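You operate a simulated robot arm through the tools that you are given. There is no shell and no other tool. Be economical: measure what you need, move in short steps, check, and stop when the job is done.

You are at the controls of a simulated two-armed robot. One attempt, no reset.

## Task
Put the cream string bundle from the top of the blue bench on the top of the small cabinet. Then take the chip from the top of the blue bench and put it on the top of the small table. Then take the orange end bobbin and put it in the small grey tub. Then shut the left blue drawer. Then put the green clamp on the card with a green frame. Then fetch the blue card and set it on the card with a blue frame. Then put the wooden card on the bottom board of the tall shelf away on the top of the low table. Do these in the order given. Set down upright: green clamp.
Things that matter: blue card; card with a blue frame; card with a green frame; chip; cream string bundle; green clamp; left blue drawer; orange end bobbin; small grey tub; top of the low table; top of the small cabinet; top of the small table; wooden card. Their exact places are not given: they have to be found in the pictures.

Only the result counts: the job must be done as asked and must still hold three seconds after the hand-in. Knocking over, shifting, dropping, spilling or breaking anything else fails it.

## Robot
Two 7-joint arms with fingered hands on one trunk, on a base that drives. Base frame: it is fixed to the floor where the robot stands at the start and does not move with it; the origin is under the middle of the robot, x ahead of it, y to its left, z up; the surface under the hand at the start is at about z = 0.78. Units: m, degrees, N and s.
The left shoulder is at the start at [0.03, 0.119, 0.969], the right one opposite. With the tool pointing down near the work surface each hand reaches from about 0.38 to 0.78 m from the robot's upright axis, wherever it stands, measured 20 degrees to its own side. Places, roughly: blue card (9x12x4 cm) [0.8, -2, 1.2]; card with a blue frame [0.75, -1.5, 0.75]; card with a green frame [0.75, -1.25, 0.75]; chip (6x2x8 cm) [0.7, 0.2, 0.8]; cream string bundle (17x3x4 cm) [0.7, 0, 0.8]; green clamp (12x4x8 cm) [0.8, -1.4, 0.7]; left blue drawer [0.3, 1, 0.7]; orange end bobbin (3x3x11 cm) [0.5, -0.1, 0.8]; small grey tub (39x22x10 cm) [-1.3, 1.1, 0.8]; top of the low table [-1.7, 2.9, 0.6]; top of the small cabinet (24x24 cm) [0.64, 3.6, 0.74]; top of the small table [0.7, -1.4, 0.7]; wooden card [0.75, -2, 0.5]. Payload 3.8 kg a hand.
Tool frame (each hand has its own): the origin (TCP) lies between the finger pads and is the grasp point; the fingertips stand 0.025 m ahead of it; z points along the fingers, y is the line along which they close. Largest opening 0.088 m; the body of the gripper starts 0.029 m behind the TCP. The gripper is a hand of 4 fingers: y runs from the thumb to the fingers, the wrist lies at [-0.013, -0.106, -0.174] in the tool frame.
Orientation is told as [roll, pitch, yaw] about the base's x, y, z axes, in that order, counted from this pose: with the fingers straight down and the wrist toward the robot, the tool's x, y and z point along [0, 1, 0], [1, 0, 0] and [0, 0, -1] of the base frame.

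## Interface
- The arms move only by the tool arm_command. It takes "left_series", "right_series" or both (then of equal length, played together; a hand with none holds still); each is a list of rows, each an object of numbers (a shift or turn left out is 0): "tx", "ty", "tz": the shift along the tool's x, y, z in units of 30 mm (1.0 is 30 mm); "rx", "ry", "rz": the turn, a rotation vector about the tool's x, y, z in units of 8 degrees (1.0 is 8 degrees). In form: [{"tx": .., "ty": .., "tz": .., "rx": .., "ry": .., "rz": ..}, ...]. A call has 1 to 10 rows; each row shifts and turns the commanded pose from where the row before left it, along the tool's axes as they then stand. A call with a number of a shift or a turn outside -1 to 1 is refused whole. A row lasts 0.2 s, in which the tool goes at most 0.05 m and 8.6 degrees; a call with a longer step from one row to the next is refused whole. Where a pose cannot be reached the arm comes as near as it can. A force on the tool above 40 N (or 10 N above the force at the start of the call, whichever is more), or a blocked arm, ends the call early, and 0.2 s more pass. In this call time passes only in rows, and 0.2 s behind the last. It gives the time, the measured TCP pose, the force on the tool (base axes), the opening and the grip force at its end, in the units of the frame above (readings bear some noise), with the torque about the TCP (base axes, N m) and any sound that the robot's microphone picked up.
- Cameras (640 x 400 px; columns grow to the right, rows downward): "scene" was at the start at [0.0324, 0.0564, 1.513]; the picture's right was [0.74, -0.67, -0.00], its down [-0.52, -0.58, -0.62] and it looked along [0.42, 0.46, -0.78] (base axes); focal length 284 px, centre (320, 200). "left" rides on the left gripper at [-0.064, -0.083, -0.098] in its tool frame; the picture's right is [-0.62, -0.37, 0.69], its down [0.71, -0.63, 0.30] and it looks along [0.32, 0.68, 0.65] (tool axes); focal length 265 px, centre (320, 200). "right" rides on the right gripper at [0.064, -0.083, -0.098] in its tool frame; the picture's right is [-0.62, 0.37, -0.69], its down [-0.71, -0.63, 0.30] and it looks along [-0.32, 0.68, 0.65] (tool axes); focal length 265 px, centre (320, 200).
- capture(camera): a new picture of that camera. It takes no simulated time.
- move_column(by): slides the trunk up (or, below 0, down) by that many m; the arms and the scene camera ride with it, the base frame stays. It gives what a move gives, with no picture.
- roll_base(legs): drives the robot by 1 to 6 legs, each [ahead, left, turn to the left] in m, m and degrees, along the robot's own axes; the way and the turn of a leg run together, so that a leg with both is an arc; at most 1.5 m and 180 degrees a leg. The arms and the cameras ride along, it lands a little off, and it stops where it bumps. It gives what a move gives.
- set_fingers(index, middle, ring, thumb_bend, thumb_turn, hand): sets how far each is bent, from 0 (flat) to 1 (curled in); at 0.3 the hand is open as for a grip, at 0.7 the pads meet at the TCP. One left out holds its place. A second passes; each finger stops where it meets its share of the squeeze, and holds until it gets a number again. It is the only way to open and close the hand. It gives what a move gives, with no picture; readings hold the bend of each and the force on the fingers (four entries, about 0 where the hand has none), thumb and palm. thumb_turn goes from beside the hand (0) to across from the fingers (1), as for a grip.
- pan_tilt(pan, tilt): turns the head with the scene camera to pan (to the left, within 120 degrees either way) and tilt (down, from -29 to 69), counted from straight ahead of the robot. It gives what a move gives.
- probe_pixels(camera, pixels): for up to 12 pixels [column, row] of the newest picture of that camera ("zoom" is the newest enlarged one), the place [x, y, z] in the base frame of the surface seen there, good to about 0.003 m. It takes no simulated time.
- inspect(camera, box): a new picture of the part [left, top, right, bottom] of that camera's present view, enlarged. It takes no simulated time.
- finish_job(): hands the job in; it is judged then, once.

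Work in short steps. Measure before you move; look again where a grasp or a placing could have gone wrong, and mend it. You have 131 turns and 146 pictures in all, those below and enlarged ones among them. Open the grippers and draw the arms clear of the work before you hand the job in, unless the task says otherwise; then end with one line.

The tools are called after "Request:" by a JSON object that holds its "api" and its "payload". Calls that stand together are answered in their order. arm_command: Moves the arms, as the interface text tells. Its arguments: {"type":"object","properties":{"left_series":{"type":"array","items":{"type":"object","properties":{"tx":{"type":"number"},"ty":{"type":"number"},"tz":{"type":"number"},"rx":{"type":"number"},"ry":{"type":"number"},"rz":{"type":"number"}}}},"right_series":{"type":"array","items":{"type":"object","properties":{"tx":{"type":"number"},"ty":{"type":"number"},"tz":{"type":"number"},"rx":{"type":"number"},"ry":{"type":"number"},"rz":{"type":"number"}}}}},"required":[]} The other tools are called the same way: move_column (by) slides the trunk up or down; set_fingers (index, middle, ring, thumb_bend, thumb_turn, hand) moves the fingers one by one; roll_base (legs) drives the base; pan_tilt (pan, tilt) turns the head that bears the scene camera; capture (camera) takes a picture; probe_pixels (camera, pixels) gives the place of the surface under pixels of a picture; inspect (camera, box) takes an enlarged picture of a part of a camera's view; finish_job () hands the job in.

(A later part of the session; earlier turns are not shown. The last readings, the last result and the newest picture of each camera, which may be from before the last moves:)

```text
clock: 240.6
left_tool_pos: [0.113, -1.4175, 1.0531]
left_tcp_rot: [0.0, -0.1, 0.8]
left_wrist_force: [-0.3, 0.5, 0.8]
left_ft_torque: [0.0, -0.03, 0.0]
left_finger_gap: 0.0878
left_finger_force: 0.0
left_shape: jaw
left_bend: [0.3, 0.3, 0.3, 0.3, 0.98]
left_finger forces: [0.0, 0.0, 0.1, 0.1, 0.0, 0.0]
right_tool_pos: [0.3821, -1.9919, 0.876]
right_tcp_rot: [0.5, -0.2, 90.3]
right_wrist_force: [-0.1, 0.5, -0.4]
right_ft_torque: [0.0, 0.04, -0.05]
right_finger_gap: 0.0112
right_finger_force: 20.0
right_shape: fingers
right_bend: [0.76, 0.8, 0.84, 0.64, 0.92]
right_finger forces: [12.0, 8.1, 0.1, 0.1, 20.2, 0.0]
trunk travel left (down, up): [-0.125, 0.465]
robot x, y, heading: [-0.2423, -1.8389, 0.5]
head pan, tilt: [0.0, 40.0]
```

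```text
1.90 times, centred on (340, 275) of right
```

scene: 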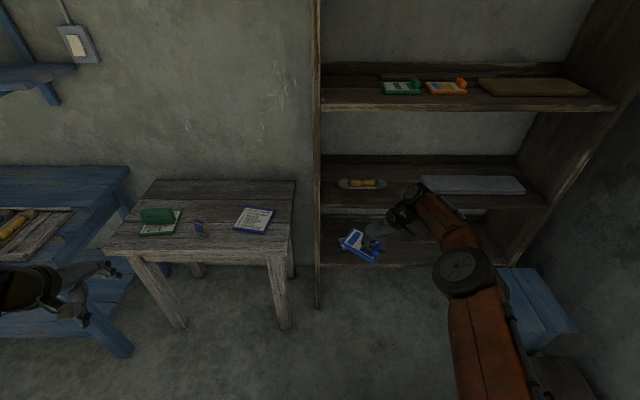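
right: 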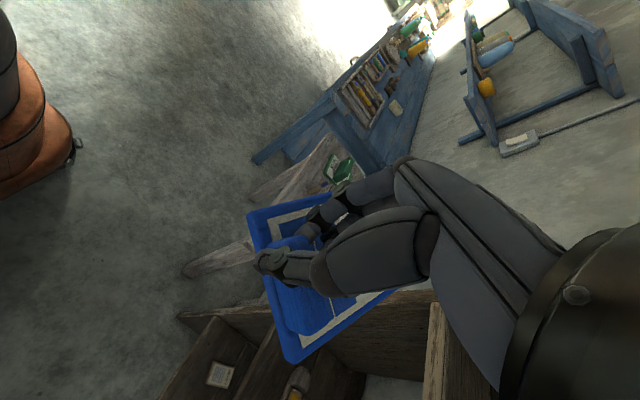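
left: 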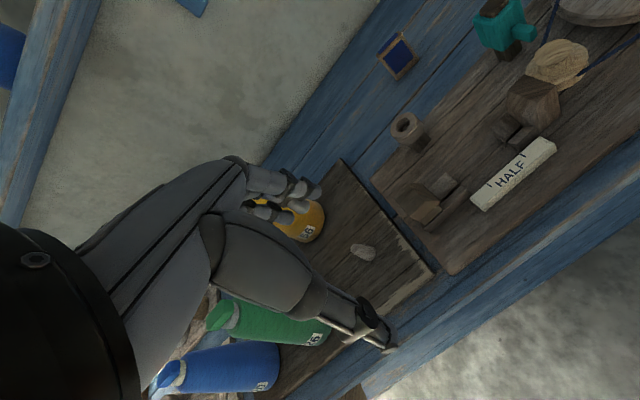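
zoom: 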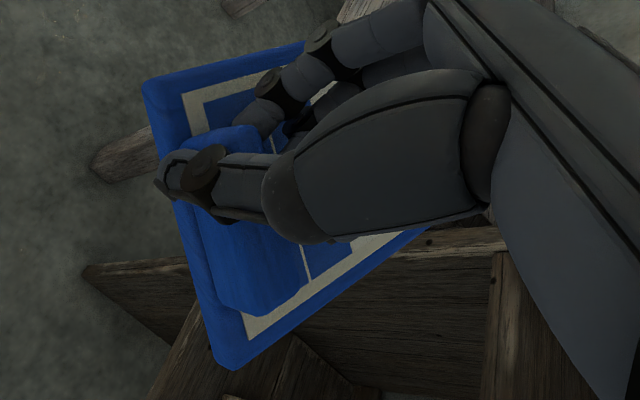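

Probe the held card's corners and the target card's corners.

Request:
{"api": "probe_pixels", "payload": {"camera": "zoom", "pixels": [[150, 88], [228, 358], [295, 55], [420, 238], [330, 300], [250, 280], [175, 120], [235, 330]]}}

Request:
{"api": "probe_pixels", "payload": {"camera": "scene", "pixels": [[245, 208], [273, 210], [235, 226], [264, 232], [253, 219], [341, 243], [376, 261], [356, 231]]}}

Request:
{"api": "inspect", "payload": {"camera": "scene", "box": [220, 190, 400, 280]}}

```text
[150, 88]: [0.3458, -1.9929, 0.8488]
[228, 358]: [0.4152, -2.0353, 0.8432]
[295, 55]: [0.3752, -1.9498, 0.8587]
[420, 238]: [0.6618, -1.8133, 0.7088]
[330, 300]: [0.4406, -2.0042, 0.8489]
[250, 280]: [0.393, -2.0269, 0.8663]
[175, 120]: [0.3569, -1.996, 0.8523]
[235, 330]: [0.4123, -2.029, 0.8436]
```

```text
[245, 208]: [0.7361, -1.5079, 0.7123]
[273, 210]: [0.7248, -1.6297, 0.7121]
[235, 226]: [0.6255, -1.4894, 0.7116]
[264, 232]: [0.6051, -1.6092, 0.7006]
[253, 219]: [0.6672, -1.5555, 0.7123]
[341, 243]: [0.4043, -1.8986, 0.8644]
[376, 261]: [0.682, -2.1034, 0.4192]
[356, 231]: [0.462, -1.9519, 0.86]
```

```text
3.56 times, centred on (310, 235) of scene
```

zoom: 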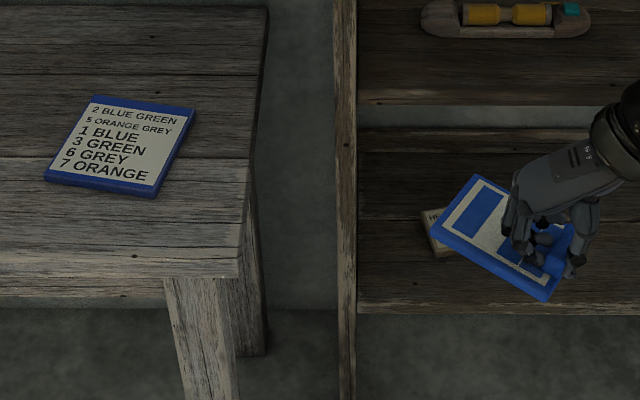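

Held card: centre is (+0.028,+0.027) from TCP, yaw -31, tilted ~9° (far end up, along tool y). Target centre (0.673,-1.559), yaw ≈-8. I turn the hand to yaw ≈23 (wrist toward the robot) and level the tilt.

Request:
{"api": "arm_command", "payload": {"right_series": [{"rz": 0.93}, {"rz": 0.93}, {"rz": 0.93}, {"rz": 0.93}, {"rz": 0.93}, {"rz": 0.93}, {"rz": 0.93}, {"rz": 0.93}, {"rz": 0.93}, {}]}}

Request:
{"api": "arm_command", "payload": {"right_series": [{"rx": 0.55, "tz": -0.5}, {"rx": 0.5, "tz": -0.5}, {}]}}

Request:
{"api": "roll_base", "payload": {"legs": [[0, 0.4, -0.3], [0.25, 0, 0]]}}

Request:
{"api": "capture", "payload": {"camera": "scene"}}

Request:
{"api": "capture", "payload": {"camera": "right"}}

```text
clock: 242.8
left_tool_pos: [0.1143, -1.4176, 1.0523]
left_tcp_rot: [0.3, 0.0, 0.8]
left_wrist_force: [-0.4, 0.0, -0.1]
left_ft_torque: [-0.03, 0.02, 0.02]
left_finger_gap: 0.0878
left_finger_force: 0.0
left_shape: jaw
left_bend: [0.3, 0.3, 0.3, 0.3, 0.98]
left_finger forces: [0.0, 0.0, 0.1, 0.0, 0.0, 0.0]
right_tool_pos: [0.3803, -1.992, 0.8775]
right_tcp_rot: [0.3, 0.3, 23.2]
right_wrist_force: [0.0, -0.5, -0.2]
right_ft_torque: [0.01, 0.02, -0.01]
right_finger_gap: 0.0105
right_finger_force: 20.8
right_shape: fingers
right_bend: [0.76, 0.8, 0.84, 0.64, 0.91]
right_finger forces: [12.4, 7.8, 0.0, 0.0, 20.4, 0.1]
trunk travel left (down, up): [-0.125, 0.465]
robot x, y, heading: [-0.2448, -1.8398, 0.4]
head pan, tilt: [0.0, 40.0]
```

```text
clock: 243.6
left_tool_pos: [0.1143, -1.4174, 1.0523]
left_tcp_rot: [0.1, -0.1, 0.8]
left_wrist_force: [-0.3, 1.0, -0.5]
left_ft_torque: [-0.01, -0.03, 0.02]
left_finger_gap: 0.0878
left_finger_force: 0.1
left_shape: jaw
left_bend: [0.3, 0.3, 0.3, 0.3, 0.98]
left_finger forces: [0.0, 0.0, 0.0, 0.0, 0.1, 0.0]
right_tool_pos: [0.3812, -1.9908, 0.9076]
right_tcp_rot: [0.3, 8.8, 23.3]
right_wrist_force: [-0.8, 0.3, 0.0]
right_ft_torque: [0.01, 0.02, 0.0]
right_finger_gap: 0.0106
right_finger_force: 20.7
right_shape: fingers
right_bend: [0.76, 0.8, 0.84, 0.64, 0.91]
right_finger forces: [12.7, 7.9, 0.0, 0.0, 20.6, 0.1]
trunk travel left (down, up): [-0.125, 0.465]
robot x, y, heading: [-0.2458, -1.8384, 0.2]
head pan, tilt: [0.0, 40.0]
```

```text
clock: 247.6
left_tool_pos: [0.3743, -1.0234, 1.0523]
left_tcp_rot: [0.1, 0.0, 0.1]
left_wrist_force: [1.8, -0.3, -0.1]
left_ft_torque: [-0.01, 0.0, 0.01]
left_finger_gap: 0.0881
left_finger_force: 0.1
left_shape: jaw
left_bend: [0.3, 0.3, 0.3, 0.3, 0.98]
left_finger forces: [0.1, 0.1, 0.0, 0.0, 0.0, 0.1]
right_tool_pos: [0.6368, -1.5989, 0.9065]
right_tcp_rot: [0.5, 8.8, 22.7]
right_wrist_force: [-0.6, 0.4, -0.5]
right_ft_torque: [0.02, 0.03, -0.01]
right_finger_gap: 0.0108
right_finger_force: 20.4
right_shape: fingers
right_bend: [0.76, 0.8, 0.84, 0.64, 0.91]
right_finger forces: [12.6, 7.9, 0.0, 0.1, 20.5, 0.0]
trunk travel left (down, up): [-0.125, 0.465]
robot x, y, heading: [0.0116, -1.4395, -0.5]
head pan, tilt: [0.0, 40.0]
```

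```text
54 pictures are left
```

scene: 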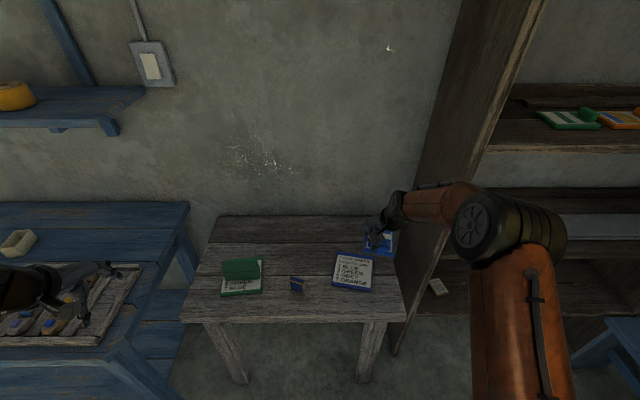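

```text
53 pictures are left
```

right: 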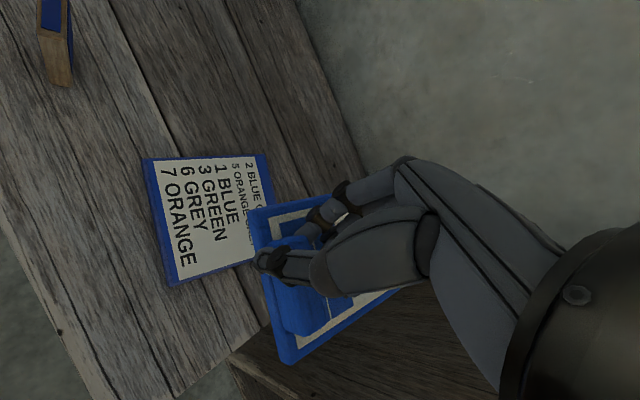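

Check the held card's level and the target again from this view.

Request:
{"api": "probe_pixels", "payload": {"camera": "right", "pixels": [[252, 213], [292, 360], [320, 200], [392, 292], [345, 330], [145, 160], [170, 282], [265, 157], [285, 300], [325, 345]]}}

Request:
{"api": "inspect", "payload": {"camera": "scene", "box": [310, 200, 430, 310]}}

```text
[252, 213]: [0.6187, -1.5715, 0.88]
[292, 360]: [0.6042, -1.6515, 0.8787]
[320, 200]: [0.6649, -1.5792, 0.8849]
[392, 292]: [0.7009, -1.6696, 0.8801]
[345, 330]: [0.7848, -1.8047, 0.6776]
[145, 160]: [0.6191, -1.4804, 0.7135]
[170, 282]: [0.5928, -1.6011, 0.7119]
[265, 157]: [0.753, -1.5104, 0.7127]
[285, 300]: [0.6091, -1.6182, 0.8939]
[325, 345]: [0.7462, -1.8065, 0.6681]
```

```text
3.64 times, centred on (370, 255) of scene
```

zoom: 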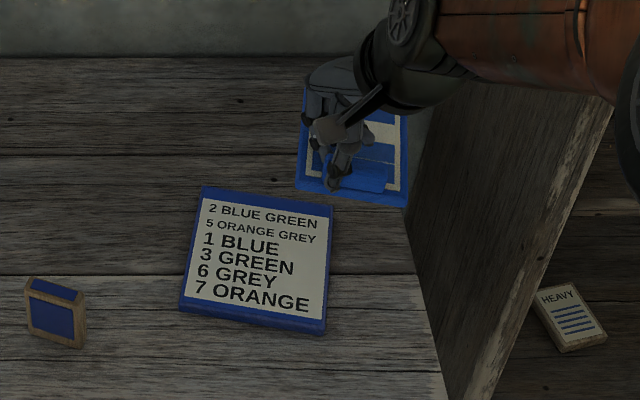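

Card is level now. Shift (+0.005,+0.066) so its centre lies over the target centre, then descend vertically ~0.14.

Request:
{"api": "arm_command", "payload": {"right_series": [{"tx": 0.66, "ty": 0.33, "tz": -0.05}, {"tx": 0.66, "ty": 0.33, "tz": -0.05}, {"tx": 0.65, "ty": 0.33, "tz": -0.05}, {"tz": 0.96, "ty": 0.145}, {"tz": 0.96, "ty": 0.145}, {"tz": 0.96, "ty": 0.145}, {"tz": 0.96, "ty": 0.145}, {}]}}

Request:
{"api": "capture", "payload": {"camera": "right"}}

Request:
{"api": "inspect", "payload": {"camera": "scene", "box": [310, 200, 430, 310]}}

```text
clock: 249.3
left_tool_pos: [0.3732, -1.0233, 1.0525]
left_tcp_rot: [0.2, 0.0, 0.2]
left_wrist_force: [0.1, 0.1, 0.5]
left_ft_torque: [0.01, 0.01, 0.0]
left_finger_gap: 0.0875
left_finger_force: 0.1
left_shape: jaw
left_bend: [0.3, 0.3, 0.3, 0.3, 0.98]
left_finger forces: [0.0, 0.0, 0.0, 0.0, 0.0, 0.1]
right_tool_pos: [0.6394, -1.5329, 0.7918]
right_tcp_rot: [0.3, 8.8, 22.7]
right_wrist_force: [-0.4, -0.4, -0.5]
right_ft_torque: [0.01, 0.0, 0.0]
right_finger_gap: 0.0107
right_finger_force: 20.5
right_shape: fingers
right_bend: [0.76, 0.8, 0.84, 0.64, 0.91]
right_finger forces: [12.9, 7.8, 0.0, 0.1, 20.7, 0.0]
trunk travel left (down, up): [-0.125, 0.465]
robot x, y, heading: [0.0094, -1.4358, -0.4]
head pan, tilt: [0.0, 40.0]
```

```text
51 pictures are left
```

right: 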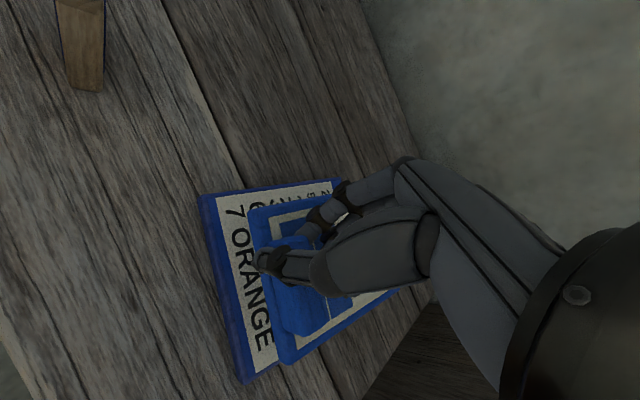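

```text
3.64 times, centred on (370, 255) of scene
```

zoom: 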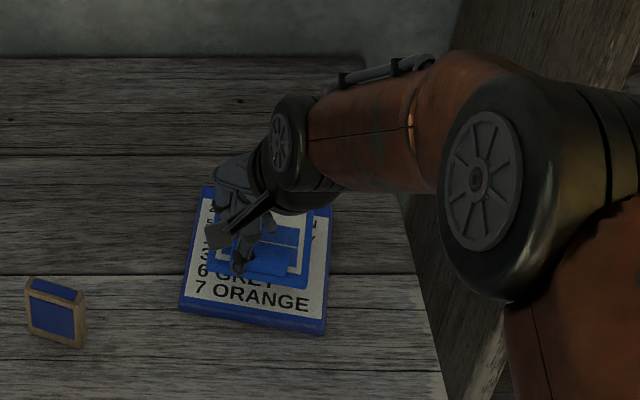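

Well centred. Lower 3.5 cm, then a little more until touch.

Request:
{"api": "arm_command", "payload": {"right_series": [{"tz": 0.6, "ty": 0.09}, {"tz": 0.5, "ty": 0.08}, {"tz": 0.1, "ty": 0.015}, {"tz": 0.1, "ty": 0.015}, {}]}}

```text
clock: 250.6
left_tool_pos: [0.3739, -1.0226, 1.0525]
left_tcp_rot: [0.0, 0.0, 0.2]
left_wrist_force: [-0.1, 0.3, 0.5]
left_ft_torque: [0.01, 0.02, 0.02]
left_finger_gap: 0.0881
left_finger_force: 0.0
left_shape: jaw
left_bend: [0.3, 0.3, 0.3, 0.3, 0.98]
left_finger forces: [0.0, 0.1, 0.0, 0.0, 0.0, 0.1]
right_tool_pos: [0.6393, -1.5334, 0.7512]
right_tcp_rot: [0.3, 8.7, 22.7]
right_wrist_force: [0.0, 0.3, 0.5]
right_ft_torque: [0.01, 0.02, 0.01]
right_finger_gap: 0.0108
right_finger_force: 20.7
right_shape: fingers
right_bend: [0.76, 0.8, 0.84, 0.64, 0.91]
right_finger forces: [13.3, 7.4, 0.1, 0.1, 20.6, 0.0]
trunk travel left (down, up): [-0.125, 0.465]
robot x, y, heading: [0.011, -1.4397, -0.4]
head pan, tilt: [0.0, 40.0]
```

Request:
{"api": "arm_command", "payload": {"right_series": [{"tz": 0.1, "ty": 0.015}, {}]}}

Request:
{"api": "inspect", "payload": {"camera": "right", "box": [180, 150, 460, 380]}}

```text
clock: 251.2
left_tool_pos: [0.3742, -1.0232, 1.0524]
left_tcp_rot: [0.1, -0.2, 0.1]
left_wrist_force: [0.3, -0.2, 0.5]
left_ft_torque: [-0.02, 0.0, 0.04]
left_finger_gap: 0.0878
left_finger_force: 0.0
left_shape: jaw
left_bend: [0.3, 0.3, 0.3, 0.3, 0.98]
left_finger forces: [0.0, 0.0, 0.1, 0.0, 0.0, 0.1]
right_tool_pos: [0.64, -1.5319, 0.7486]
right_tcp_rot: [0.3, 8.8, 22.7]
right_wrist_force: [1.1, 0.1, 4.9]
right_ft_torque: [-0.03, 0.12, -0.05]
right_finger_gap: 0.0104
right_finger_force: 22.2
right_shape: fingers
right_bend: [0.76, 0.81, 0.84, 0.64, 0.91]
right_finger forces: [13.1, 8.4, 0.0, 0.0, 21.4, 0.0]
trunk travel left (down, up): [-0.125, 0.465]
robot x, y, heading: [0.012, -1.4371, -0.1]
head pan, tilt: [0.0, 40.0]
```

```text
1.74 times, centred on (320, 265) of right
```

zoom: 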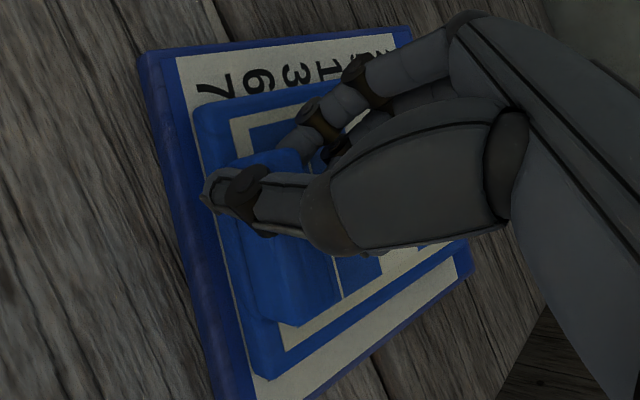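

Touchdown (4.9 N), nicely on the card. Open and rise vertically.

Request:
{"api": "set_fingers", "payload": {"hand": "right", "index": 0.45, "middle": 0.45, "ring": 0.45, "thumb_bend": 0.42}}

Request:
{"api": "arm_command", "payload": {"right_series": [{"tz": -0.5, "ty": -0.07}, {"tz": -0.9, "ty": -0.14}, {"tz": -0.9, "ty": -0.14}, {"tz": -0.9, "ty": -0.14}, {"tz": -0.9, "ty": -0.14}, {"tz": -0.9, "ty": -0.14}, {"tz": -0.9, "ty": -0.14}, {"tz": -0.9, "ty": -0.14}, {"tz": -0.9, "ty": -0.14, "rx": -0.55}, {"tz": -0.5, "rx": -0.5}]}}

Request:
{"api": "capture", "payload": {"camera": "right"}}

Request:
{"api": "capture", "payload": {"camera": "scene"}}

```text
clock: 252.2
left_tool_pos: [0.3713, -1.0232, 1.0537]
left_tcp_rot: [0.0, -0.3, 0.0]
left_wrist_force: [0.5, -0.4, -0.3]
left_ft_torque: [0.04, -0.02, 0.0]
left_finger_gap: 0.0878
left_finger_force: 0.1
left_shape: jaw
left_bend: [0.3, 0.3, 0.3, 0.3, 0.98]
left_finger forces: [0.0, 0.0, 0.0, 0.1, 0.1, 0.0]
right_tool_pos: [0.6409, -1.5336, 0.7543]
right_tcp_rot: [0.1, 8.1, 22.6]
right_wrist_force: [-3.2, -1.2, 36.6]
right_ft_torque: [0.25, -0.55, 0.01]
right_finger_gap: 0.0408
right_finger_force: 19.1
right_shape: fingers
right_bend: [0.57, 0.49, 0.46, 0.42, 0.97]
right_finger forces: [24.9, 10.0, 2.4, 0.0, 0.1, 0.1]
trunk travel left (down, up): [-0.125, 0.465]
robot x, y, heading: [0.0145, -1.4395, -0.1]
head pan, tilt: [0.0, 40.0]
```

```text
clock: 254.3
left_tool_pos: [0.3735, -1.0224, 1.053]
left_tcp_rot: [0.1, -0.1, 0.1]
left_wrist_force: [0.3, -0.6, 0.1]
left_ft_torque: [0.01, 0.02, 0.0]
left_finger_gap: 0.0879
left_finger_force: 0.0
left_shape: jaw
left_bend: [0.3, 0.3, 0.3, 0.3, 0.98]
left_finger forces: [0.0, 0.0, 0.0, 0.0, 0.0, 0.0]
right_tool_pos: [0.6392, -1.5365, 0.9981]
right_tcp_rot: [0.3, 0.3, 22.6]
right_wrist_force: [0.0, -1.1, 1.0]
right_ft_torque: [0.02, -0.03, 0.01]
right_finger_gap: 0.0551
right_finger_force: 0.0
right_shape: fingers
right_bend: [0.45, 0.45, 0.45, 0.42, 0.97]
right_finger forces: [0.1, 0.1, 0.0, 0.0, 0.0, 0.0]
trunk travel left (down, up): [-0.125, 0.465]
robot x, y, heading: [0.0147, -1.44, -0.1]
head pan, tilt: [0.0, 40.0]
```

```text
48 pictures are left
```

right: 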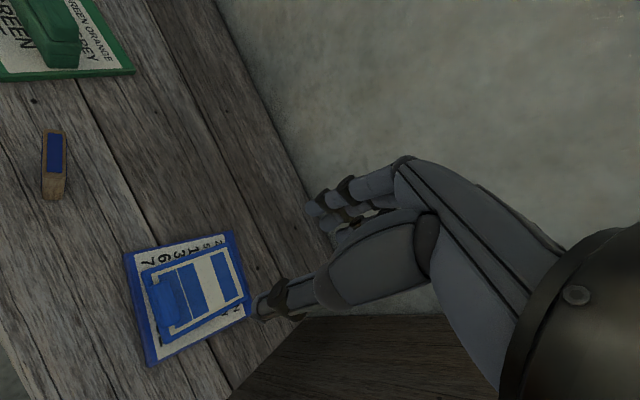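

```text
47 pictures are left
```

scene: 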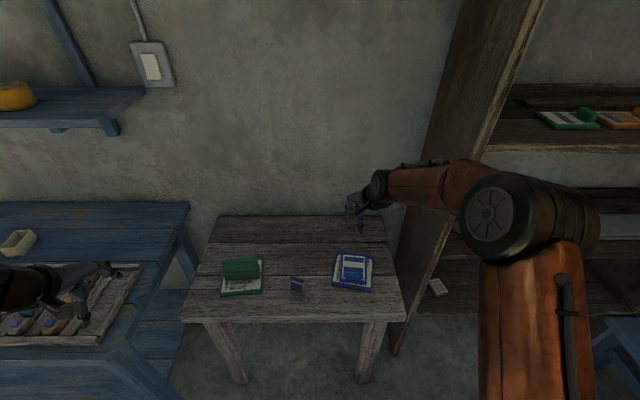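

Blue card sits flat on the blue-framed card. Now the wooden card on the bottom board at (438,287): back off, shift right, and look.

Request:
{"api": "roll_base", "payload": {"legs": [[-0.25, 0, 0], [0, -0.42, 0]]}}

Request:
{"api": "arm_command", "payload": {"right_series": [{"ty": -0.9, "tz": -0.3}, {"ty": -0.9}, {"ty": -0.9}, {"ty": -0.9, "tx": -0.8}, {"tx": -0.9}, {"tx": -0.9}, {"tx": -0.9}, {}]}}

Request:
{"api": "pan_tilt", "payload": {"pan": 5, "tilt": 45}}

Request:
{"api": "capture", "payload": {"camera": "scene"}}

```text
clock: 258.3
left_tool_pos: [0.1233, -1.4421, 1.0533]
left_tcp_rot: [0.2, -0.1, 0.1]
left_wrist_force: [-1.2, -0.8, -0.4]
left_ft_torque: [-0.03, -0.03, 0.03]
left_finger_gap: 0.088
left_finger_force: 0.0
left_shape: jaw
left_bend: [0.3, 0.3, 0.3, 0.3, 0.98]
left_finger forces: [0.0, 0.0, 0.0, 0.0, 0.0, 0.1]
right_tool_pos: [0.3892, -1.9549, 0.9971]
right_tcp_rot: [0.4, 0.2, 22.7]
right_wrist_force: [0.7, 0.7, -0.4]
right_ft_torque: [0.0, -0.01, 0.0]
right_finger_gap: 0.0554
right_finger_force: 0.1
right_shape: fingers
right_bend: [0.45, 0.45, 0.45, 0.42, 0.97]
right_finger forces: [0.0, 0.1, 0.1, 0.0, 0.0, 0.0]
trunk travel left (down, up): [-0.125, 0.465]
robot x, y, heading: [-0.2393, -1.8541, -0.1]
head pan, tilt: [0.0, 40.0]
```

```text
clock: 260.1
left_tool_pos: [0.1233, -1.4404, 1.0524]
left_tcp_rot: [0.1, -0.2, 0.2]
left_wrist_force: [0.1, 0.0, -0.1]
left_ft_torque: [0.0, -0.01, 0.0]
left_finger_gap: 0.088
left_finger_force: 0.1
left_shape: jaw
left_bend: [0.3, 0.3, 0.3, 0.3, 0.98]
left_finger forces: [0.1, 0.0, 0.1, 0.0, 0.1, 0.0]
right_tool_pos: [0.3324, -2.0915, 1.0059]
right_tcp_rot: [0.3, 0.3, 22.7]
right_wrist_force: [-1.1, 0.5, 0.7]
right_ft_torque: [-0.02, 0.0, 0.0]
right_finger_gap: 0.0558
right_finger_force: 0.1
right_shape: fingers
right_bend: [0.45, 0.45, 0.45, 0.42, 0.97]
right_finger forces: [0.0, 0.0, 0.0, 0.0, 0.1, 0.0]
trunk travel left (down, up): [-0.125, 0.465]
robot x, y, heading: [-0.2387, -1.8589, -0.4]
head pan, tilt: [0.0, 40.0]
```

```text
clock: 260.8
left_tool_pos: [0.1229, -1.4425, 1.0529]
left_tcp_rot: [0.2, -0.1, 0.2]
left_wrist_force: [-0.9, 0.0, 0.6]
left_ft_torque: [0.03, 0.0, 0.03]
left_finger_gap: 0.0879
left_finger_force: 0.1
left_shape: jaw
left_bend: [0.3, 0.3, 0.3, 0.3, 0.98]
left_finger forces: [0.0, 0.0, 0.1, 0.0, 0.0, 0.0]
right_tool_pos: [0.3325, -2.0934, 1.0054]
right_tcp_rot: [0.4, 0.3, 22.7]
right_wrist_force: [-0.6, -1.6, 1.0]
right_ft_torque: [0.01, -0.03, -0.02]
right_finger_gap: 0.0558
right_finger_force: 0.1
right_shape: fingers
right_bend: [0.45, 0.45, 0.45, 0.42, 0.97]
right_finger forces: [0.0, 0.1, 0.0, 0.1, 0.0, 0.0]
trunk travel left (down, up): [-0.125, 0.465]
robot x, y, heading: [-0.237, -1.8585, 0.1]
head pan, tilt: [5.0, 45.0]
```

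```text
46 pictures are left
```

scene: 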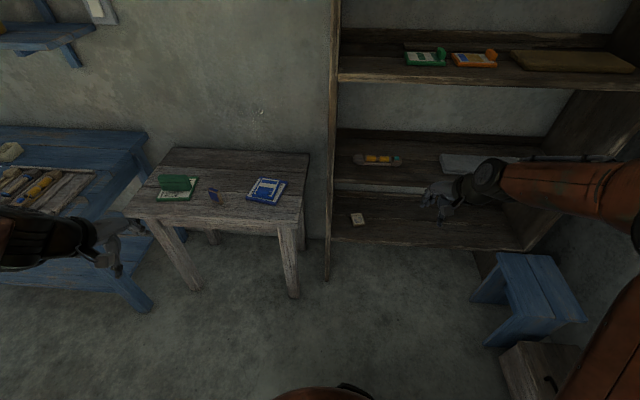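

Zoom on the small wooden card and probe shelf geometry.

Request:
{"api": "inspect", "payload": {"camera": "scene", "box": [320, 140, 440, 260]}}

Request:
{"api": "probe_pixels", "payload": {"camera": "scene", "pixels": [[351, 214], [362, 213], [353, 225], [365, 223], [358, 219], [420, 238], [420, 225], [380, 188], [380, 200], [400, 80], [329, 220], [330, 278]]}}

```text
3.33 times, centred on (380, 200) of scene
```

zoom: 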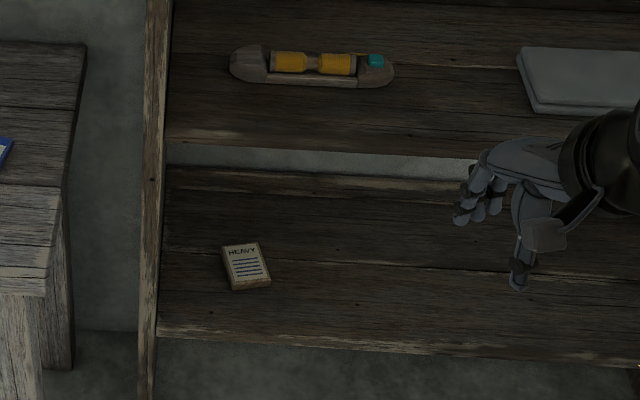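

```text
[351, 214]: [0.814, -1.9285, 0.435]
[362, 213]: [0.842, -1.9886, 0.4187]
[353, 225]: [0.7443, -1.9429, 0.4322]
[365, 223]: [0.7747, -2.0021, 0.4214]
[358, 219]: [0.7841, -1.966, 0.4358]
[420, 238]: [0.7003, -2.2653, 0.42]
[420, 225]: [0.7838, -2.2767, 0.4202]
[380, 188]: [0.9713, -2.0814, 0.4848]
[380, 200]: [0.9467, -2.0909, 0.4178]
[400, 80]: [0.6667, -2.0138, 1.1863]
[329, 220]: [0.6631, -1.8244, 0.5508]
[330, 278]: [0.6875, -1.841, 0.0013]
```

Wooden card: centre ≈(0.785,-1.966), board z 0.42, top 0.436, yaw ≈+12, ~5.5 cm wide along y. Check clearances: mid-board, stool and robot's base.

Request:
{"api": "probe_pixels", "payload": {"camera": "zoom", "pixels": [[221, 247], [258, 243], [271, 284], [232, 290], [300, 138], [300, 148], [400, 152], [170, 170]]}}

Request:
{"api": "probe_pixels", "payload": {"camera": "scene", "pixels": [[500, 262], [475, 298], [486, 345], [503, 370], [545, 345], [296, 292]]}}

Request:
{"api": "pan_tilt", "payload": {"pan": 0, "tilt": 69}}

Request:
{"api": "capture", "payload": {"camera": "scene"}}

```text
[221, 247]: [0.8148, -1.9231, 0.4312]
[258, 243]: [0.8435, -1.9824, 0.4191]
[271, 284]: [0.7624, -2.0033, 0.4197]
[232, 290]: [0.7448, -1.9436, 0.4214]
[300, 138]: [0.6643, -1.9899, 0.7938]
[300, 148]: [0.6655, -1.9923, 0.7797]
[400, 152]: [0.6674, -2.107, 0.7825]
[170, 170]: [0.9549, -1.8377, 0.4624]
```

```text
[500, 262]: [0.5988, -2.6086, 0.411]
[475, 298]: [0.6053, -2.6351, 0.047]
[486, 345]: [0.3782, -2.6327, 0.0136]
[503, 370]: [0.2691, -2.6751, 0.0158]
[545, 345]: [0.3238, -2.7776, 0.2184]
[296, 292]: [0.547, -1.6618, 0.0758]
```

```text
clock: 261.7
left_tool_pos: [0.1236, -1.4411, 1.0522]
left_tcp_rot: [0.0, -0.1, 0.1]
left_wrist_force: [0.8, 0.4, -1.0]
left_ft_torque: [0.01, -0.01, -0.02]
left_finger_gap: 0.0879
left_finger_force: 0.1
left_shape: jaw
left_bend: [0.3, 0.3, 0.3, 0.3, 0.98]
left_finger forces: [0.1, 0.0, 0.0, 0.0, 0.0, 0.1]
right_tool_pos: [0.3325, -2.0922, 1.0054]
right_tcp_rot: [0.3, 0.3, 22.7]
right_wrist_force: [-0.2, -0.2, 0.0]
right_ft_torque: [-0.03, -0.01, 0.03]
right_finger_gap: 0.0555
right_finger_force: 0.0
right_shape: fingers
right_bend: [0.45, 0.45, 0.45, 0.42, 0.97]
right_finger forces: [0.0, 0.0, 0.0, 0.1, 0.1, 0.1]
trunk travel left (down, up): [-0.125, 0.465]
robot x, y, heading: [-0.2402, -1.8548, 0.1]
head pan, tilt: [0.0, 68.8]
```

```text
44 pictures are left
```

scene: 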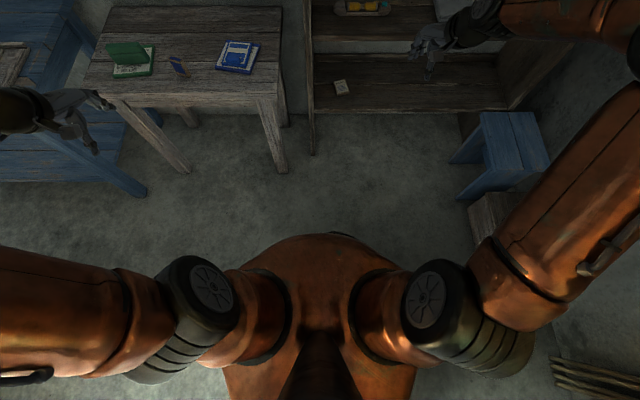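

Mid-board underside ≈0.775, room is fine. Lower trunk 0.12, open fingers, turn the hand to yaw ≈102 and lower in front of the shelf.

Request:
{"api": "move_column", "payload": {"by": -0.12}}

Request:
{"api": "set_fingers", "payload": {"hand": "right", "index": 0.3, "middle": 0.3, "ring": 0.3, "thumb_bend": 0.3}}

Request:
{"api": "arm_command", "payload": {"right_series": [{"rz": -0.99}, {"rz": -0.99}, {"rz": -0.99}, {"rz": -0.99}, {"rz": -0.99}, {"rz": -0.99}, {"rz": -0.99}, {"rz": -0.99}, {"rz": -0.99}, {"rz": -0.99}]}}

Request:
{"api": "arm_command", "payload": {"right_series": [{"tz": 1, "ty": 0.5}, {"tz": 1, "ty": 0.5}, {"tz": 1, "ty": 0.5}, {"tz": 1, "ty": 0.5}, {"tz": 1}, {"tz": 1}, {"tz": 1}, {"tz": 1}, {"tz": 1}, {}]}}

Request:
{"api": "capture", "payload": {"camera": "scene"}}

```text
clock: 263.2
left_tool_pos: [0.1229, -1.4419, 0.9328]
left_tcp_rot: [0.1, -0.1, 0.2]
left_wrist_force: [-0.4, 0.8, -0.2]
left_ft_torque: [0.03, 0.02, -0.04]
left_finger_gap: 0.0878
left_finger_force: 0.1
left_shape: jaw
left_bend: [0.3, 0.3, 0.3, 0.3, 0.98]
left_finger forces: [0.0, 0.0, 0.1, 0.0, 0.1, 0.1]
right_tool_pos: [0.3318, -2.0924, 0.8856]
right_tcp_rot: [0.2, 0.3, 22.7]
right_wrist_force: [-0.3, -0.8, -0.4]
right_ft_torque: [-0.01, 0.02, -0.02]
right_finger_gap: 0.0556
right_finger_force: 0.0
right_shape: fingers
right_bend: [0.45, 0.45, 0.45, 0.42, 0.97]
right_finger forces: [0.0, 0.0, 0.0, 0.0, 0.1, 0.0]
trunk travel left (down, up): [-0.005, 0.585]
robot x, y, heading: [-0.2377, -1.855, -0.4]
head pan, tilt: [0.0, 68.8]
```

```text
clock: 264.2
left_tool_pos: [0.1229, -1.4416, 0.9335]
left_tcp_rot: [0.1, -0.2, 0.2]
left_wrist_force: [0.1, 0.8, 0.0]
left_ft_torque: [0.05, 0.0, 0.0]
left_finger_gap: 0.0879
left_finger_force: 0.0
left_shape: jaw
left_bend: [0.3, 0.3, 0.3, 0.3, 0.98]
left_finger forces: [0.0, 0.1, 0.0, 0.1, 0.0, 0.1]
right_tool_pos: [0.3331, -2.0935, 0.8864]
right_tcp_rot: [0.2, 0.3, 22.6]
right_wrist_force: [-0.2, 0.7, -0.2]
right_ft_torque: [-0.01, 0.01, -0.01]
right_finger_gap: 0.0844
right_finger_force: 0.0
right_shape: fingers
right_bend: [0.3, 0.3, 0.3, 0.3, 0.97]
right_finger forces: [0.0, 0.0, 0.0, 0.1, 0.0, 0.0]
trunk travel left (down, up): [-0.005, 0.585]
robot x, y, heading: [-0.2384, -1.8533, -0.0]
head pan, tilt: [0.0, 68.8]
```

```text
clock: 266.4
left_tool_pos: [0.1237, -1.441, 0.9323]
left_tcp_rot: [0.1, 0.0, 0.2]
left_wrist_force: [0.5, 0.2, 0.1]
left_ft_torque: [0.01, 0.02, -0.01]
left_finger_gap: 0.0878
left_finger_force: 0.0
left_shape: jaw
left_bend: [0.3, 0.3, 0.3, 0.3, 0.98]
left_finger forces: [0.1, 0.0, 0.1, 0.0, 0.0, 0.0]
right_tool_pos: [0.3321, -2.0928, 0.8861]
right_tcp_rot: [0.4, -0.3, 102.0]
right_wrist_force: [0.3, 0.2, -0.3]
right_ft_torque: [0.0, 0.01, 0.01]
right_finger_gap: 0.0847
right_finger_force: 0.1
right_shape: fingers
right_bend: [0.3, 0.3, 0.3, 0.3, 0.97]
right_finger forces: [0.1, 0.1, 0.1, 0.1, 0.0, 0.1]
trunk travel left (down, up): [-0.005, 0.585]
robot x, y, heading: [-0.2387, -1.8588, -0.3]
head pan, tilt: [0.0, 68.8]
```

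```text
clock: 268.6
left_tool_pos: [0.123, -1.4418, 0.9327]
left_tcp_rot: [0.1, -0.2, 0.2]
left_wrist_force: [0.3, -0.3, -0.4]
left_ft_torque: [0.0, -0.02, 0.01]
left_finger_gap: 0.0881
left_finger_force: 0.0
left_shape: jaw
left_bend: [0.3, 0.3, 0.3, 0.3, 0.98]
left_finger forces: [0.0, 0.1, 0.2, 0.1, 0.0, 0.0]
right_tool_pos: [0.317, -2.0339, 0.6159]
right_tcp_rot: [0.5, -0.3, 101.8]
right_wrist_force: [0.0, 0.6, -0.2]
right_ft_torque: [0.01, -0.01, 0.0]
right_finger_gap: 0.0844
right_finger_force: 0.1
right_shape: fingers
right_bend: [0.3, 0.3, 0.3, 0.3, 0.97]
right_finger forces: [0.1, 0.0, 0.0, 0.0, 0.0, 0.1]
trunk travel left (down, up): [-0.005, 0.585]
robot x, y, heading: [-0.2395, -1.8571, -0.1]
head pan, tilt: [0.0, 68.8]
```

```text
43 pictures are left
```

scene: 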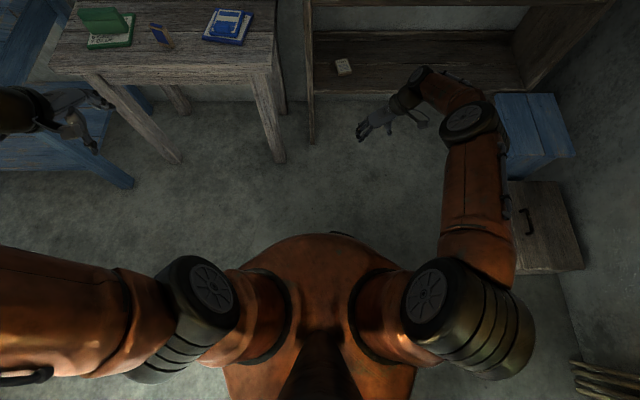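

Check elbow height versus the stool before lowering further.

Request:
{"api": "probe_pixels", "payload": {"camera": "scene", "pixels": [[468, 120], [475, 200], [450, 92], [420, 75], [510, 130], [343, 66]]}}

Request:
{"api": "arm_command", "payload": {"right_series": [{"tz": 1}, {"tz": 1}, {"tz": 1}, {"tz": 1}, {}]}}

Request:
{"api": "capture", "payload": {"camera": "scene"}}

```text
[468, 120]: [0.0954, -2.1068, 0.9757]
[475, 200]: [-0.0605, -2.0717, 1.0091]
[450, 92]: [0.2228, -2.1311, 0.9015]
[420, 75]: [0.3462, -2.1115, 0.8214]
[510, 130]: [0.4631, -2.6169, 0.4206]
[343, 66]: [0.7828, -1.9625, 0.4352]
```

```text
clock: 269.8
left_tool_pos: [0.123, -1.4419, 0.9323]
left_tcp_rot: [0.0, -0.1, 0.2]
left_wrist_force: [-0.2, -0.4, -0.2]
left_ft_torque: [0.02, 0.0, -0.01]
left_finger_gap: 0.0881
left_finger_force: 0.1
left_shape: jaw
left_bend: [0.3, 0.3, 0.3, 0.3, 0.98]
left_finger forces: [0.0, 0.0, 0.0, 0.0, 0.1, 0.0]
right_tool_pos: [0.2951, -2.0214, 0.5285]
right_tcp_rot: [0.5, -0.3, 101.9]
right_wrist_force: [-0.2, 0.2, -0.5]
right_ft_torque: [-0.02, 0.02, -0.02]
right_finger_gap: 0.0845
right_finger_force: 0.0
right_shape: fingers
right_bend: [0.3, 0.3, 0.3, 0.3, 0.97]
right_finger forces: [0.0, 0.1, 0.0, 0.0, 0.0, 0.0]
right hand out of reach, approached as far as the arm can: row 2, 3, 4
trunk travel left (down, up): [-0.005, 0.585]
robot x, y, heading: [-0.2391, -1.8577, 0.1]
head pan, tilt: [0.0, 68.8]
```

```text
42 pictures are left
```

scene: 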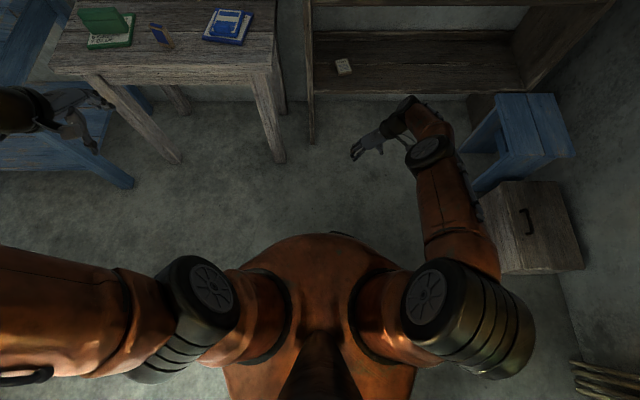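

The vertical pose is at its low limit. I'll tilt the fingers forward 37° about the closing axis, which lines the hand with the forearm, and test lowering.

Request:
{"api": "arm_command", "payload": {"right_series": [{"ry": -0.92}, {"ry": -0.92}, {"ry": -0.92}, {"ry": -0.92}, {"ry": -0.92}, {}]}}

Request:
{"api": "arm_command", "payload": {"right_series": [{"tz": 0.5, "tx": 0.37}, {}]}}

Request:
{"api": "capture", "payload": {"camera": "right"}}

Request:
{"api": "inspect", "payload": {"camera": "scene", "box": [300, 60, 460, 180]}}

```text
clock: 271.2
left_tool_pos: [0.1227, -1.4416, 0.9325]
left_tcp_rot: [0.1, -0.1, 0.2]
left_wrist_force: [-0.2, -0.6, 0.3]
left_ft_torque: [0.02, -0.01, 0.03]
left_finger_gap: 0.088
left_finger_force: 0.1
left_shape: jaw
left_bend: [0.3, 0.3, 0.3, 0.3, 0.98]
left_finger forces: [0.0, 0.0, 0.0, 0.1, 0.0, 0.0]
right_tool_pos: [0.2978, -2.0228, 0.5313]
right_tcp_rot: [-36.5, -0.2, 101.9]
right_wrist_force: [-0.2, 1.0, 0.6]
right_ft_torque: [-0.03, 0.0, 0.01]
right_finger_gap: 0.0845
right_finger_force: 0.0
right_shape: fingers
right_bend: [0.3, 0.3, 0.3, 0.3, 0.97]
right_finger forces: [0.1, 0.0, 0.0, 0.0, 0.0, 0.0]
trunk travel left (down, up): [-0.005, 0.585]
robot x, y, heading: [-0.2389, -1.8557, -0.2]
head pan, tilt: [0.0, 68.8]
```

```text
clock: 271.8
left_tool_pos: [0.1225, -1.4405, 0.9319]
left_tcp_rot: [0.1, -0.1, 0.1]
left_wrist_force: [-0.1, 0.4, 0.2]
left_ft_torque: [-0.01, 0.0, 0.01]
left_finger_gap: 0.0878
left_finger_force: 0.1
left_shape: jaw
left_bend: [0.3, 0.3, 0.3, 0.3, 0.98]
left_finger forces: [0.0, 0.0, 0.0, 0.0, 0.0, 0.0]
right_tool_pos: [0.2972, -2.0228, 0.5135]
right_tcp_rot: [-36.4, -0.1, 101.9]
right_wrist_force: [0.4, 0.8, 0.4]
right_ft_torque: [0.0, -0.03, 0.0]
right_finger_gap: 0.0847
right_finger_force: 0.0
right_shape: fingers
right_bend: [0.3, 0.3, 0.3, 0.3, 0.97]
right_finger forces: [0.0, 0.0, 0.0, 0.0, 0.1, 0.0]
trunk travel left (down, up): [-0.005, 0.585]
robot x, y, heading: [-0.2383, -1.856, -0.1]
head pan, tilt: [0.0, 68.8]
```

```text
41 pictures are left
```

right: 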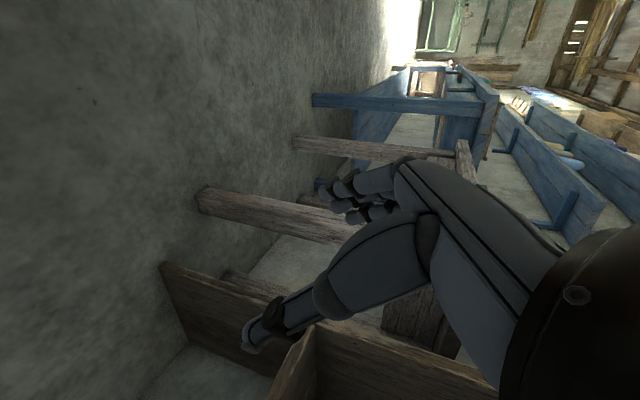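

```text
3.33 times, centred on (380, 120) of scene
```

zoom: 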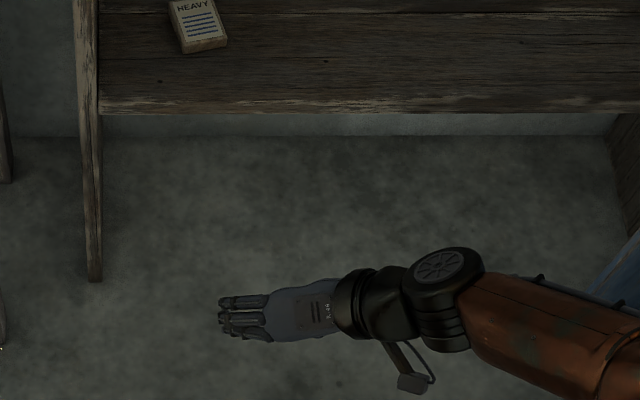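

Tilted pose reaches lower. Find which finger is the low (robot-side) one: curl the index and look.

Request:
{"api": "set_fingers", "payload": {"hand": "right", "index": 1.0}}

Request:
{"api": "inspect", "payload": {"camera": "scene", "box": [340, 120, 420, 180]}}

Request:
{"api": "inspect", "payload": {"camera": "right", "box": [230, 150, 430, 370]}}

```text
clock: 272.8
left_tool_pos: [0.123, -1.4406, 0.9306]
left_tcp_rot: [0.1, 0.0, 0.2]
left_wrist_force: [0.2, 0.1, 0.0]
left_ft_torque: [0.01, 0.02, 0.01]
left_finger_gap: 0.088
left_finger_force: 0.1
left_shape: jaw
left_bend: [0.3, 0.3, 0.3, 0.3, 0.98]
left_finger forces: [0.0, 0.0, 0.1, 0.0, 0.1, 0.0]
right_tool_pos: [0.2967, -2.023, 0.5129]
right_tcp_rot: [-36.4, -0.3, 102.0]
right_wrist_force: [0.1, -0.9, -0.1]
right_ft_torque: [0.02, 0.0, -0.02]
right_finger_gap: 0.0527
right_finger_force: 0.0
right_shape: fingers
right_bend: [1.0, 0.3, 0.3, 0.3, 0.97]
right_finger forces: [0.0, 0.1, 0.1, 0.0, 0.0, 0.0]
trunk travel left (down, up): [-0.005, 0.585]
robot x, y, heading: [-0.2411, -1.8574, -0.2]
head pan, tilt: [0.0, 68.8]
```

```text
6.67 times, centred on (380, 150) of scene
```

zoom: 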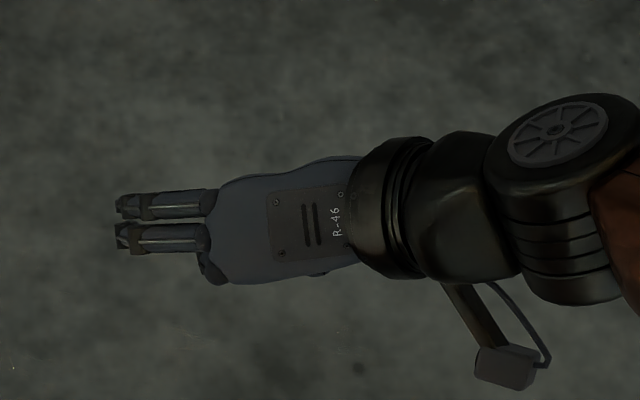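

```text
1.82 times, centred on (330, 260) of right
```

zoom: 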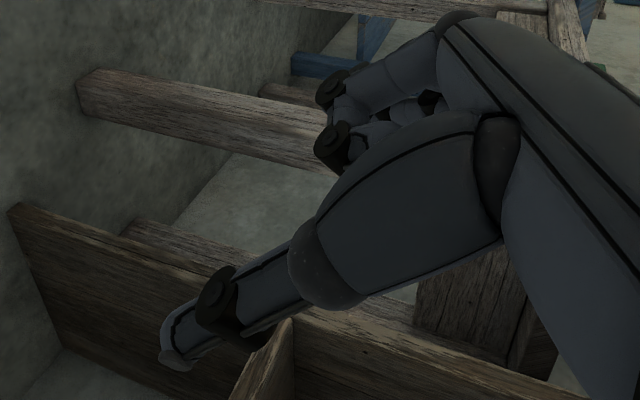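

Index is the low finger and is the one opposite the thumb, so index+thumb will grip. Reopen it, reduce tilt to 30°, and shift the hand inward (rel y≈-0.03) so the base can stay clear of the table.

Request:
{"api": "set_fingers", "payload": {"hand": "right", "index": 0.3}}

Request:
{"api": "arm_command", "payload": {"right_series": [{"ry": 0.85}, {"ty": 0.83, "tz": 0.36, "tx": -0.31}, {"ty": 0.83, "tz": 0.36, "tx": -0.31}, {"ty": 0.83, "tz": 0.36, "tx": -0.31}, {"ty": 0.83, "tz": 0.36, "tx": -0.31}, {"ty": 0.83, "tz": 0.36, "tx": -0.31}, {}]}}

Request:
{"api": "roll_base", "payload": {"legs": [[0.1, -0.07, 0]]}}

Request:
{"api": "capture", "payload": {"camera": "scene"}}

```text
clock: 273.8
left_tool_pos: [0.1238, -1.4417, 0.9322]
left_tcp_rot: [0.0, -0.1, 0.2]
left_wrist_force: [-0.4, -0.4, -0.4]
left_ft_torque: [0.0, 0.01, 0.02]
left_finger_gap: 0.0878
left_finger_force: 0.1
left_shape: jaw
left_bend: [0.3, 0.3, 0.3, 0.3, 0.98]
left_finger forces: [0.1, 0.0, 0.0, 0.0, 0.0, 0.0]
right_tool_pos: [0.2974, -2.0215, 0.5142]
right_tcp_rot: [-36.4, -0.3, 101.8]
right_wrist_force: [1.1, -0.2, -0.2]
right_ft_torque: [0.01, 0.03, -0.01]
right_finger_gap: 0.0843
right_finger_force: 0.2
right_shape: fingers
right_bend: [0.3, 0.3, 0.3, 0.3, 0.97]
right_finger forces: [0.0, 0.0, 0.1, 0.0, 0.1, 0.0]
trunk travel left (down, up): [-0.005, 0.585]
robot x, y, heading: [-0.238, -1.8565, -0.1]
head pan, tilt: [0.0, 68.8]
```

```text
clock: 275.4
left_tool_pos: [0.124, -1.4408, 0.9325]
left_tcp_rot: [0.2, -0.1, 0.2]
left_wrist_force: [0.1, -0.2, -0.3]
left_ft_torque: [0.01, 0.01, -0.01]
left_finger_gap: 0.0879
left_finger_force: 0.1
left_shape: jaw
left_bend: [0.3, 0.3, 0.3, 0.3, 0.98]
left_finger forces: [0.0, 0.0, 0.1, 0.0, 0.0, 0.1]
right_tool_pos: [0.3378, -1.8839, 0.4887]
right_tcp_rot: [-29.7, -0.3, 101.9]
right_wrist_force: [0.4, -0.6, 0.2]
right_ft_torque: [0.01, -0.04, 0.0]
right_finger_gap: 0.0846
right_finger_force: 0.0
right_shape: fingers
right_bend: [0.3, 0.3, 0.3, 0.3, 0.97]
right_finger forces: [0.0, 0.0, 0.0, 0.0, 0.0, 0.0]
trunk travel left (down, up): [-0.005, 0.585]
robot x, y, heading: [-0.2363, -1.8569, -0.0]
head pan, tilt: [0.0, 68.8]
```

```text
clock: 276.6
left_tool_pos: [0.2235, -1.5147, 0.9322]
left_tcp_rot: [0.2, -0.1, 0.3]
left_wrist_force: [0.0, 0.0, 0.2]
left_ft_torque: [0.0, 0.0, 0.01]
left_finger_gap: 0.0878
left_finger_force: 0.1
left_shape: jaw
left_bend: [0.3, 0.3, 0.3, 0.3, 0.98]
left_finger forces: [0.0, 0.1, 0.1, 0.0, 0.0, 0.0]
right_tool_pos: [0.4362, -1.9574, 0.4877]
right_tcp_rot: [-29.6, -0.3, 102.0]
right_wrist_force: [0.0, 0.0, 0.3]
right_ft_torque: [0.02, 0.0, -0.02]
right_finger_gap: 0.0846
right_finger_force: 0.1
right_shape: fingers
right_bend: [0.3, 0.3, 0.3, 0.3, 0.97]
right_finger forces: [0.0, 0.0, 0.1, 0.0, 0.0, 0.0]
trunk travel left (down, up): [-0.005, 0.585]
robot x, y, heading: [-0.1369, -1.9304, 0.0]
head pan, tilt: [0.0, 68.8]
```

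```text
37 pictures are left
```

scene: 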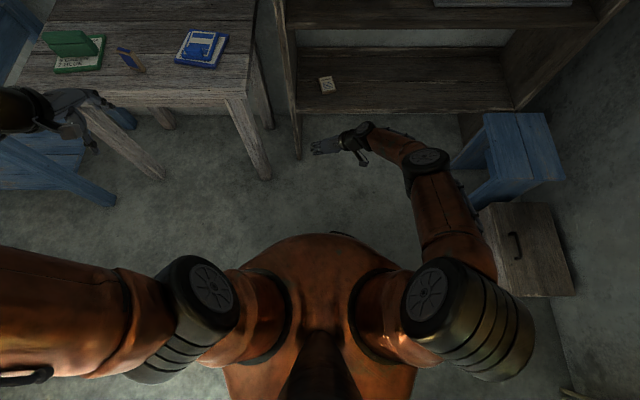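

Drive ahead 0.28 into the shelf mouth and look.

Request:
{"api": "roll_base", "payload": {"legs": [[0.27, 0, 0]]}}

Request:
{"api": "capture", "payload": {"camera": "right"}}

Request:
{"api": "capture", "payload": {"camera": "scene"}}

```text
clock: 278.5
left_tool_pos: [0.4799, -1.5116, 0.9323]
left_tcp_rot: [0.2, 0.0, 0.5]
left_wrist_force: [0.2, 1.0, -0.4]
left_ft_torque: [-0.01, 0.02, 0.02]
left_finger_gap: 0.0878
left_finger_force: 0.0
left_shape: jaw
left_bend: [0.3, 0.3, 0.3, 0.3, 0.98]
left_finger forces: [0.0, 0.0, 0.1, 0.0, 0.0, 0.0]
right_tool_pos: [0.6965, -1.9534, 0.4885]
right_tcp_rot: [-29.6, -0.3, 102.3]
right_wrist_force: [0.9, -0.3, 0.5]
right_ft_torque: [-0.01, 0.01, 0.0]
right_finger_gap: 0.0845
right_finger_force: 0.0
right_shape: fingers
right_bend: [0.3, 0.3, 0.3, 0.3, 0.97]
right_finger forces: [0.0, 0.0, 0.0, 0.1, 0.0, 0.0]
trunk travel left (down, up): [-0.005, 0.585]
robot x, y, heading: [0.1225, -1.9327, 0.1]
head pan, tilt: [0.0, 68.8]
```

```text
36 pictures are left
```

right: 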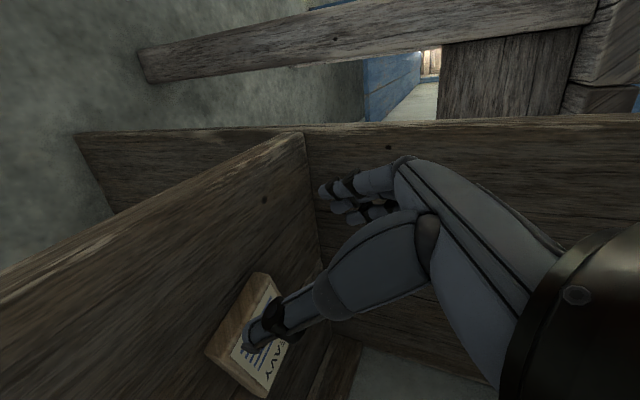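

```text
35 pictures are left
```

scene: 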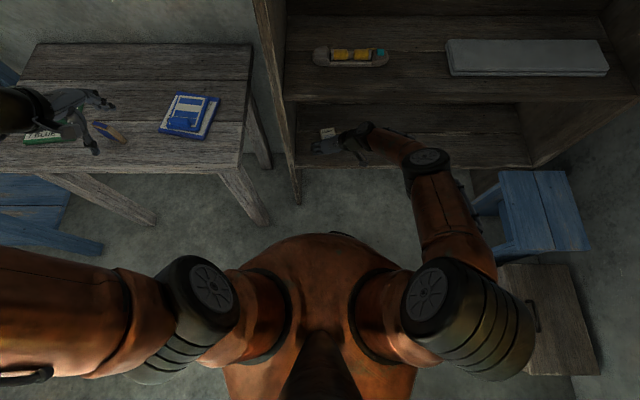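

Probe the card from this closer view.

Request:
{"api": "probe_pixels", "payload": {"camera": "right", "pixels": [[258, 274], [208, 352], [262, 393], [285, 345], [232, 310], [245, 340], [240, 375], [270, 375], [262, 290], [300, 370]]}}

Request:
{"api": "inspect", "payload": {"camera": "right", "box": [180, 240, 380, 400]}}

```text
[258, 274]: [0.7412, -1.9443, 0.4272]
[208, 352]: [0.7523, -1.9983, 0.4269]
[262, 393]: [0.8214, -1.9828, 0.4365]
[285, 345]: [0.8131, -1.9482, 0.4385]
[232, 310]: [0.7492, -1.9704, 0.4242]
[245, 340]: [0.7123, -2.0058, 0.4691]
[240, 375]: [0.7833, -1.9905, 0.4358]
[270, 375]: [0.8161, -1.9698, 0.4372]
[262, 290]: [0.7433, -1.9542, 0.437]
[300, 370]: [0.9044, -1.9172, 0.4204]
```

```text
2.50 times, centred on (280, 320) of right
```

zoom: 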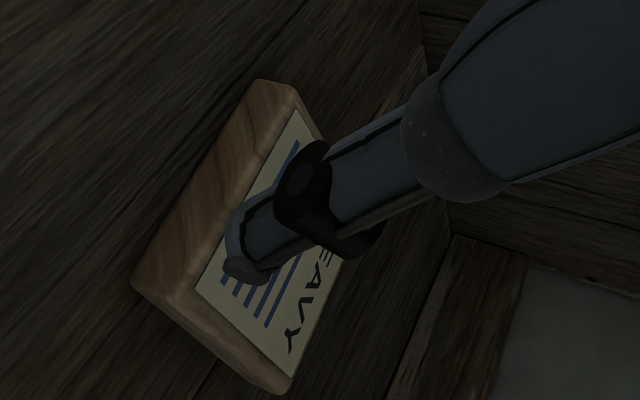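

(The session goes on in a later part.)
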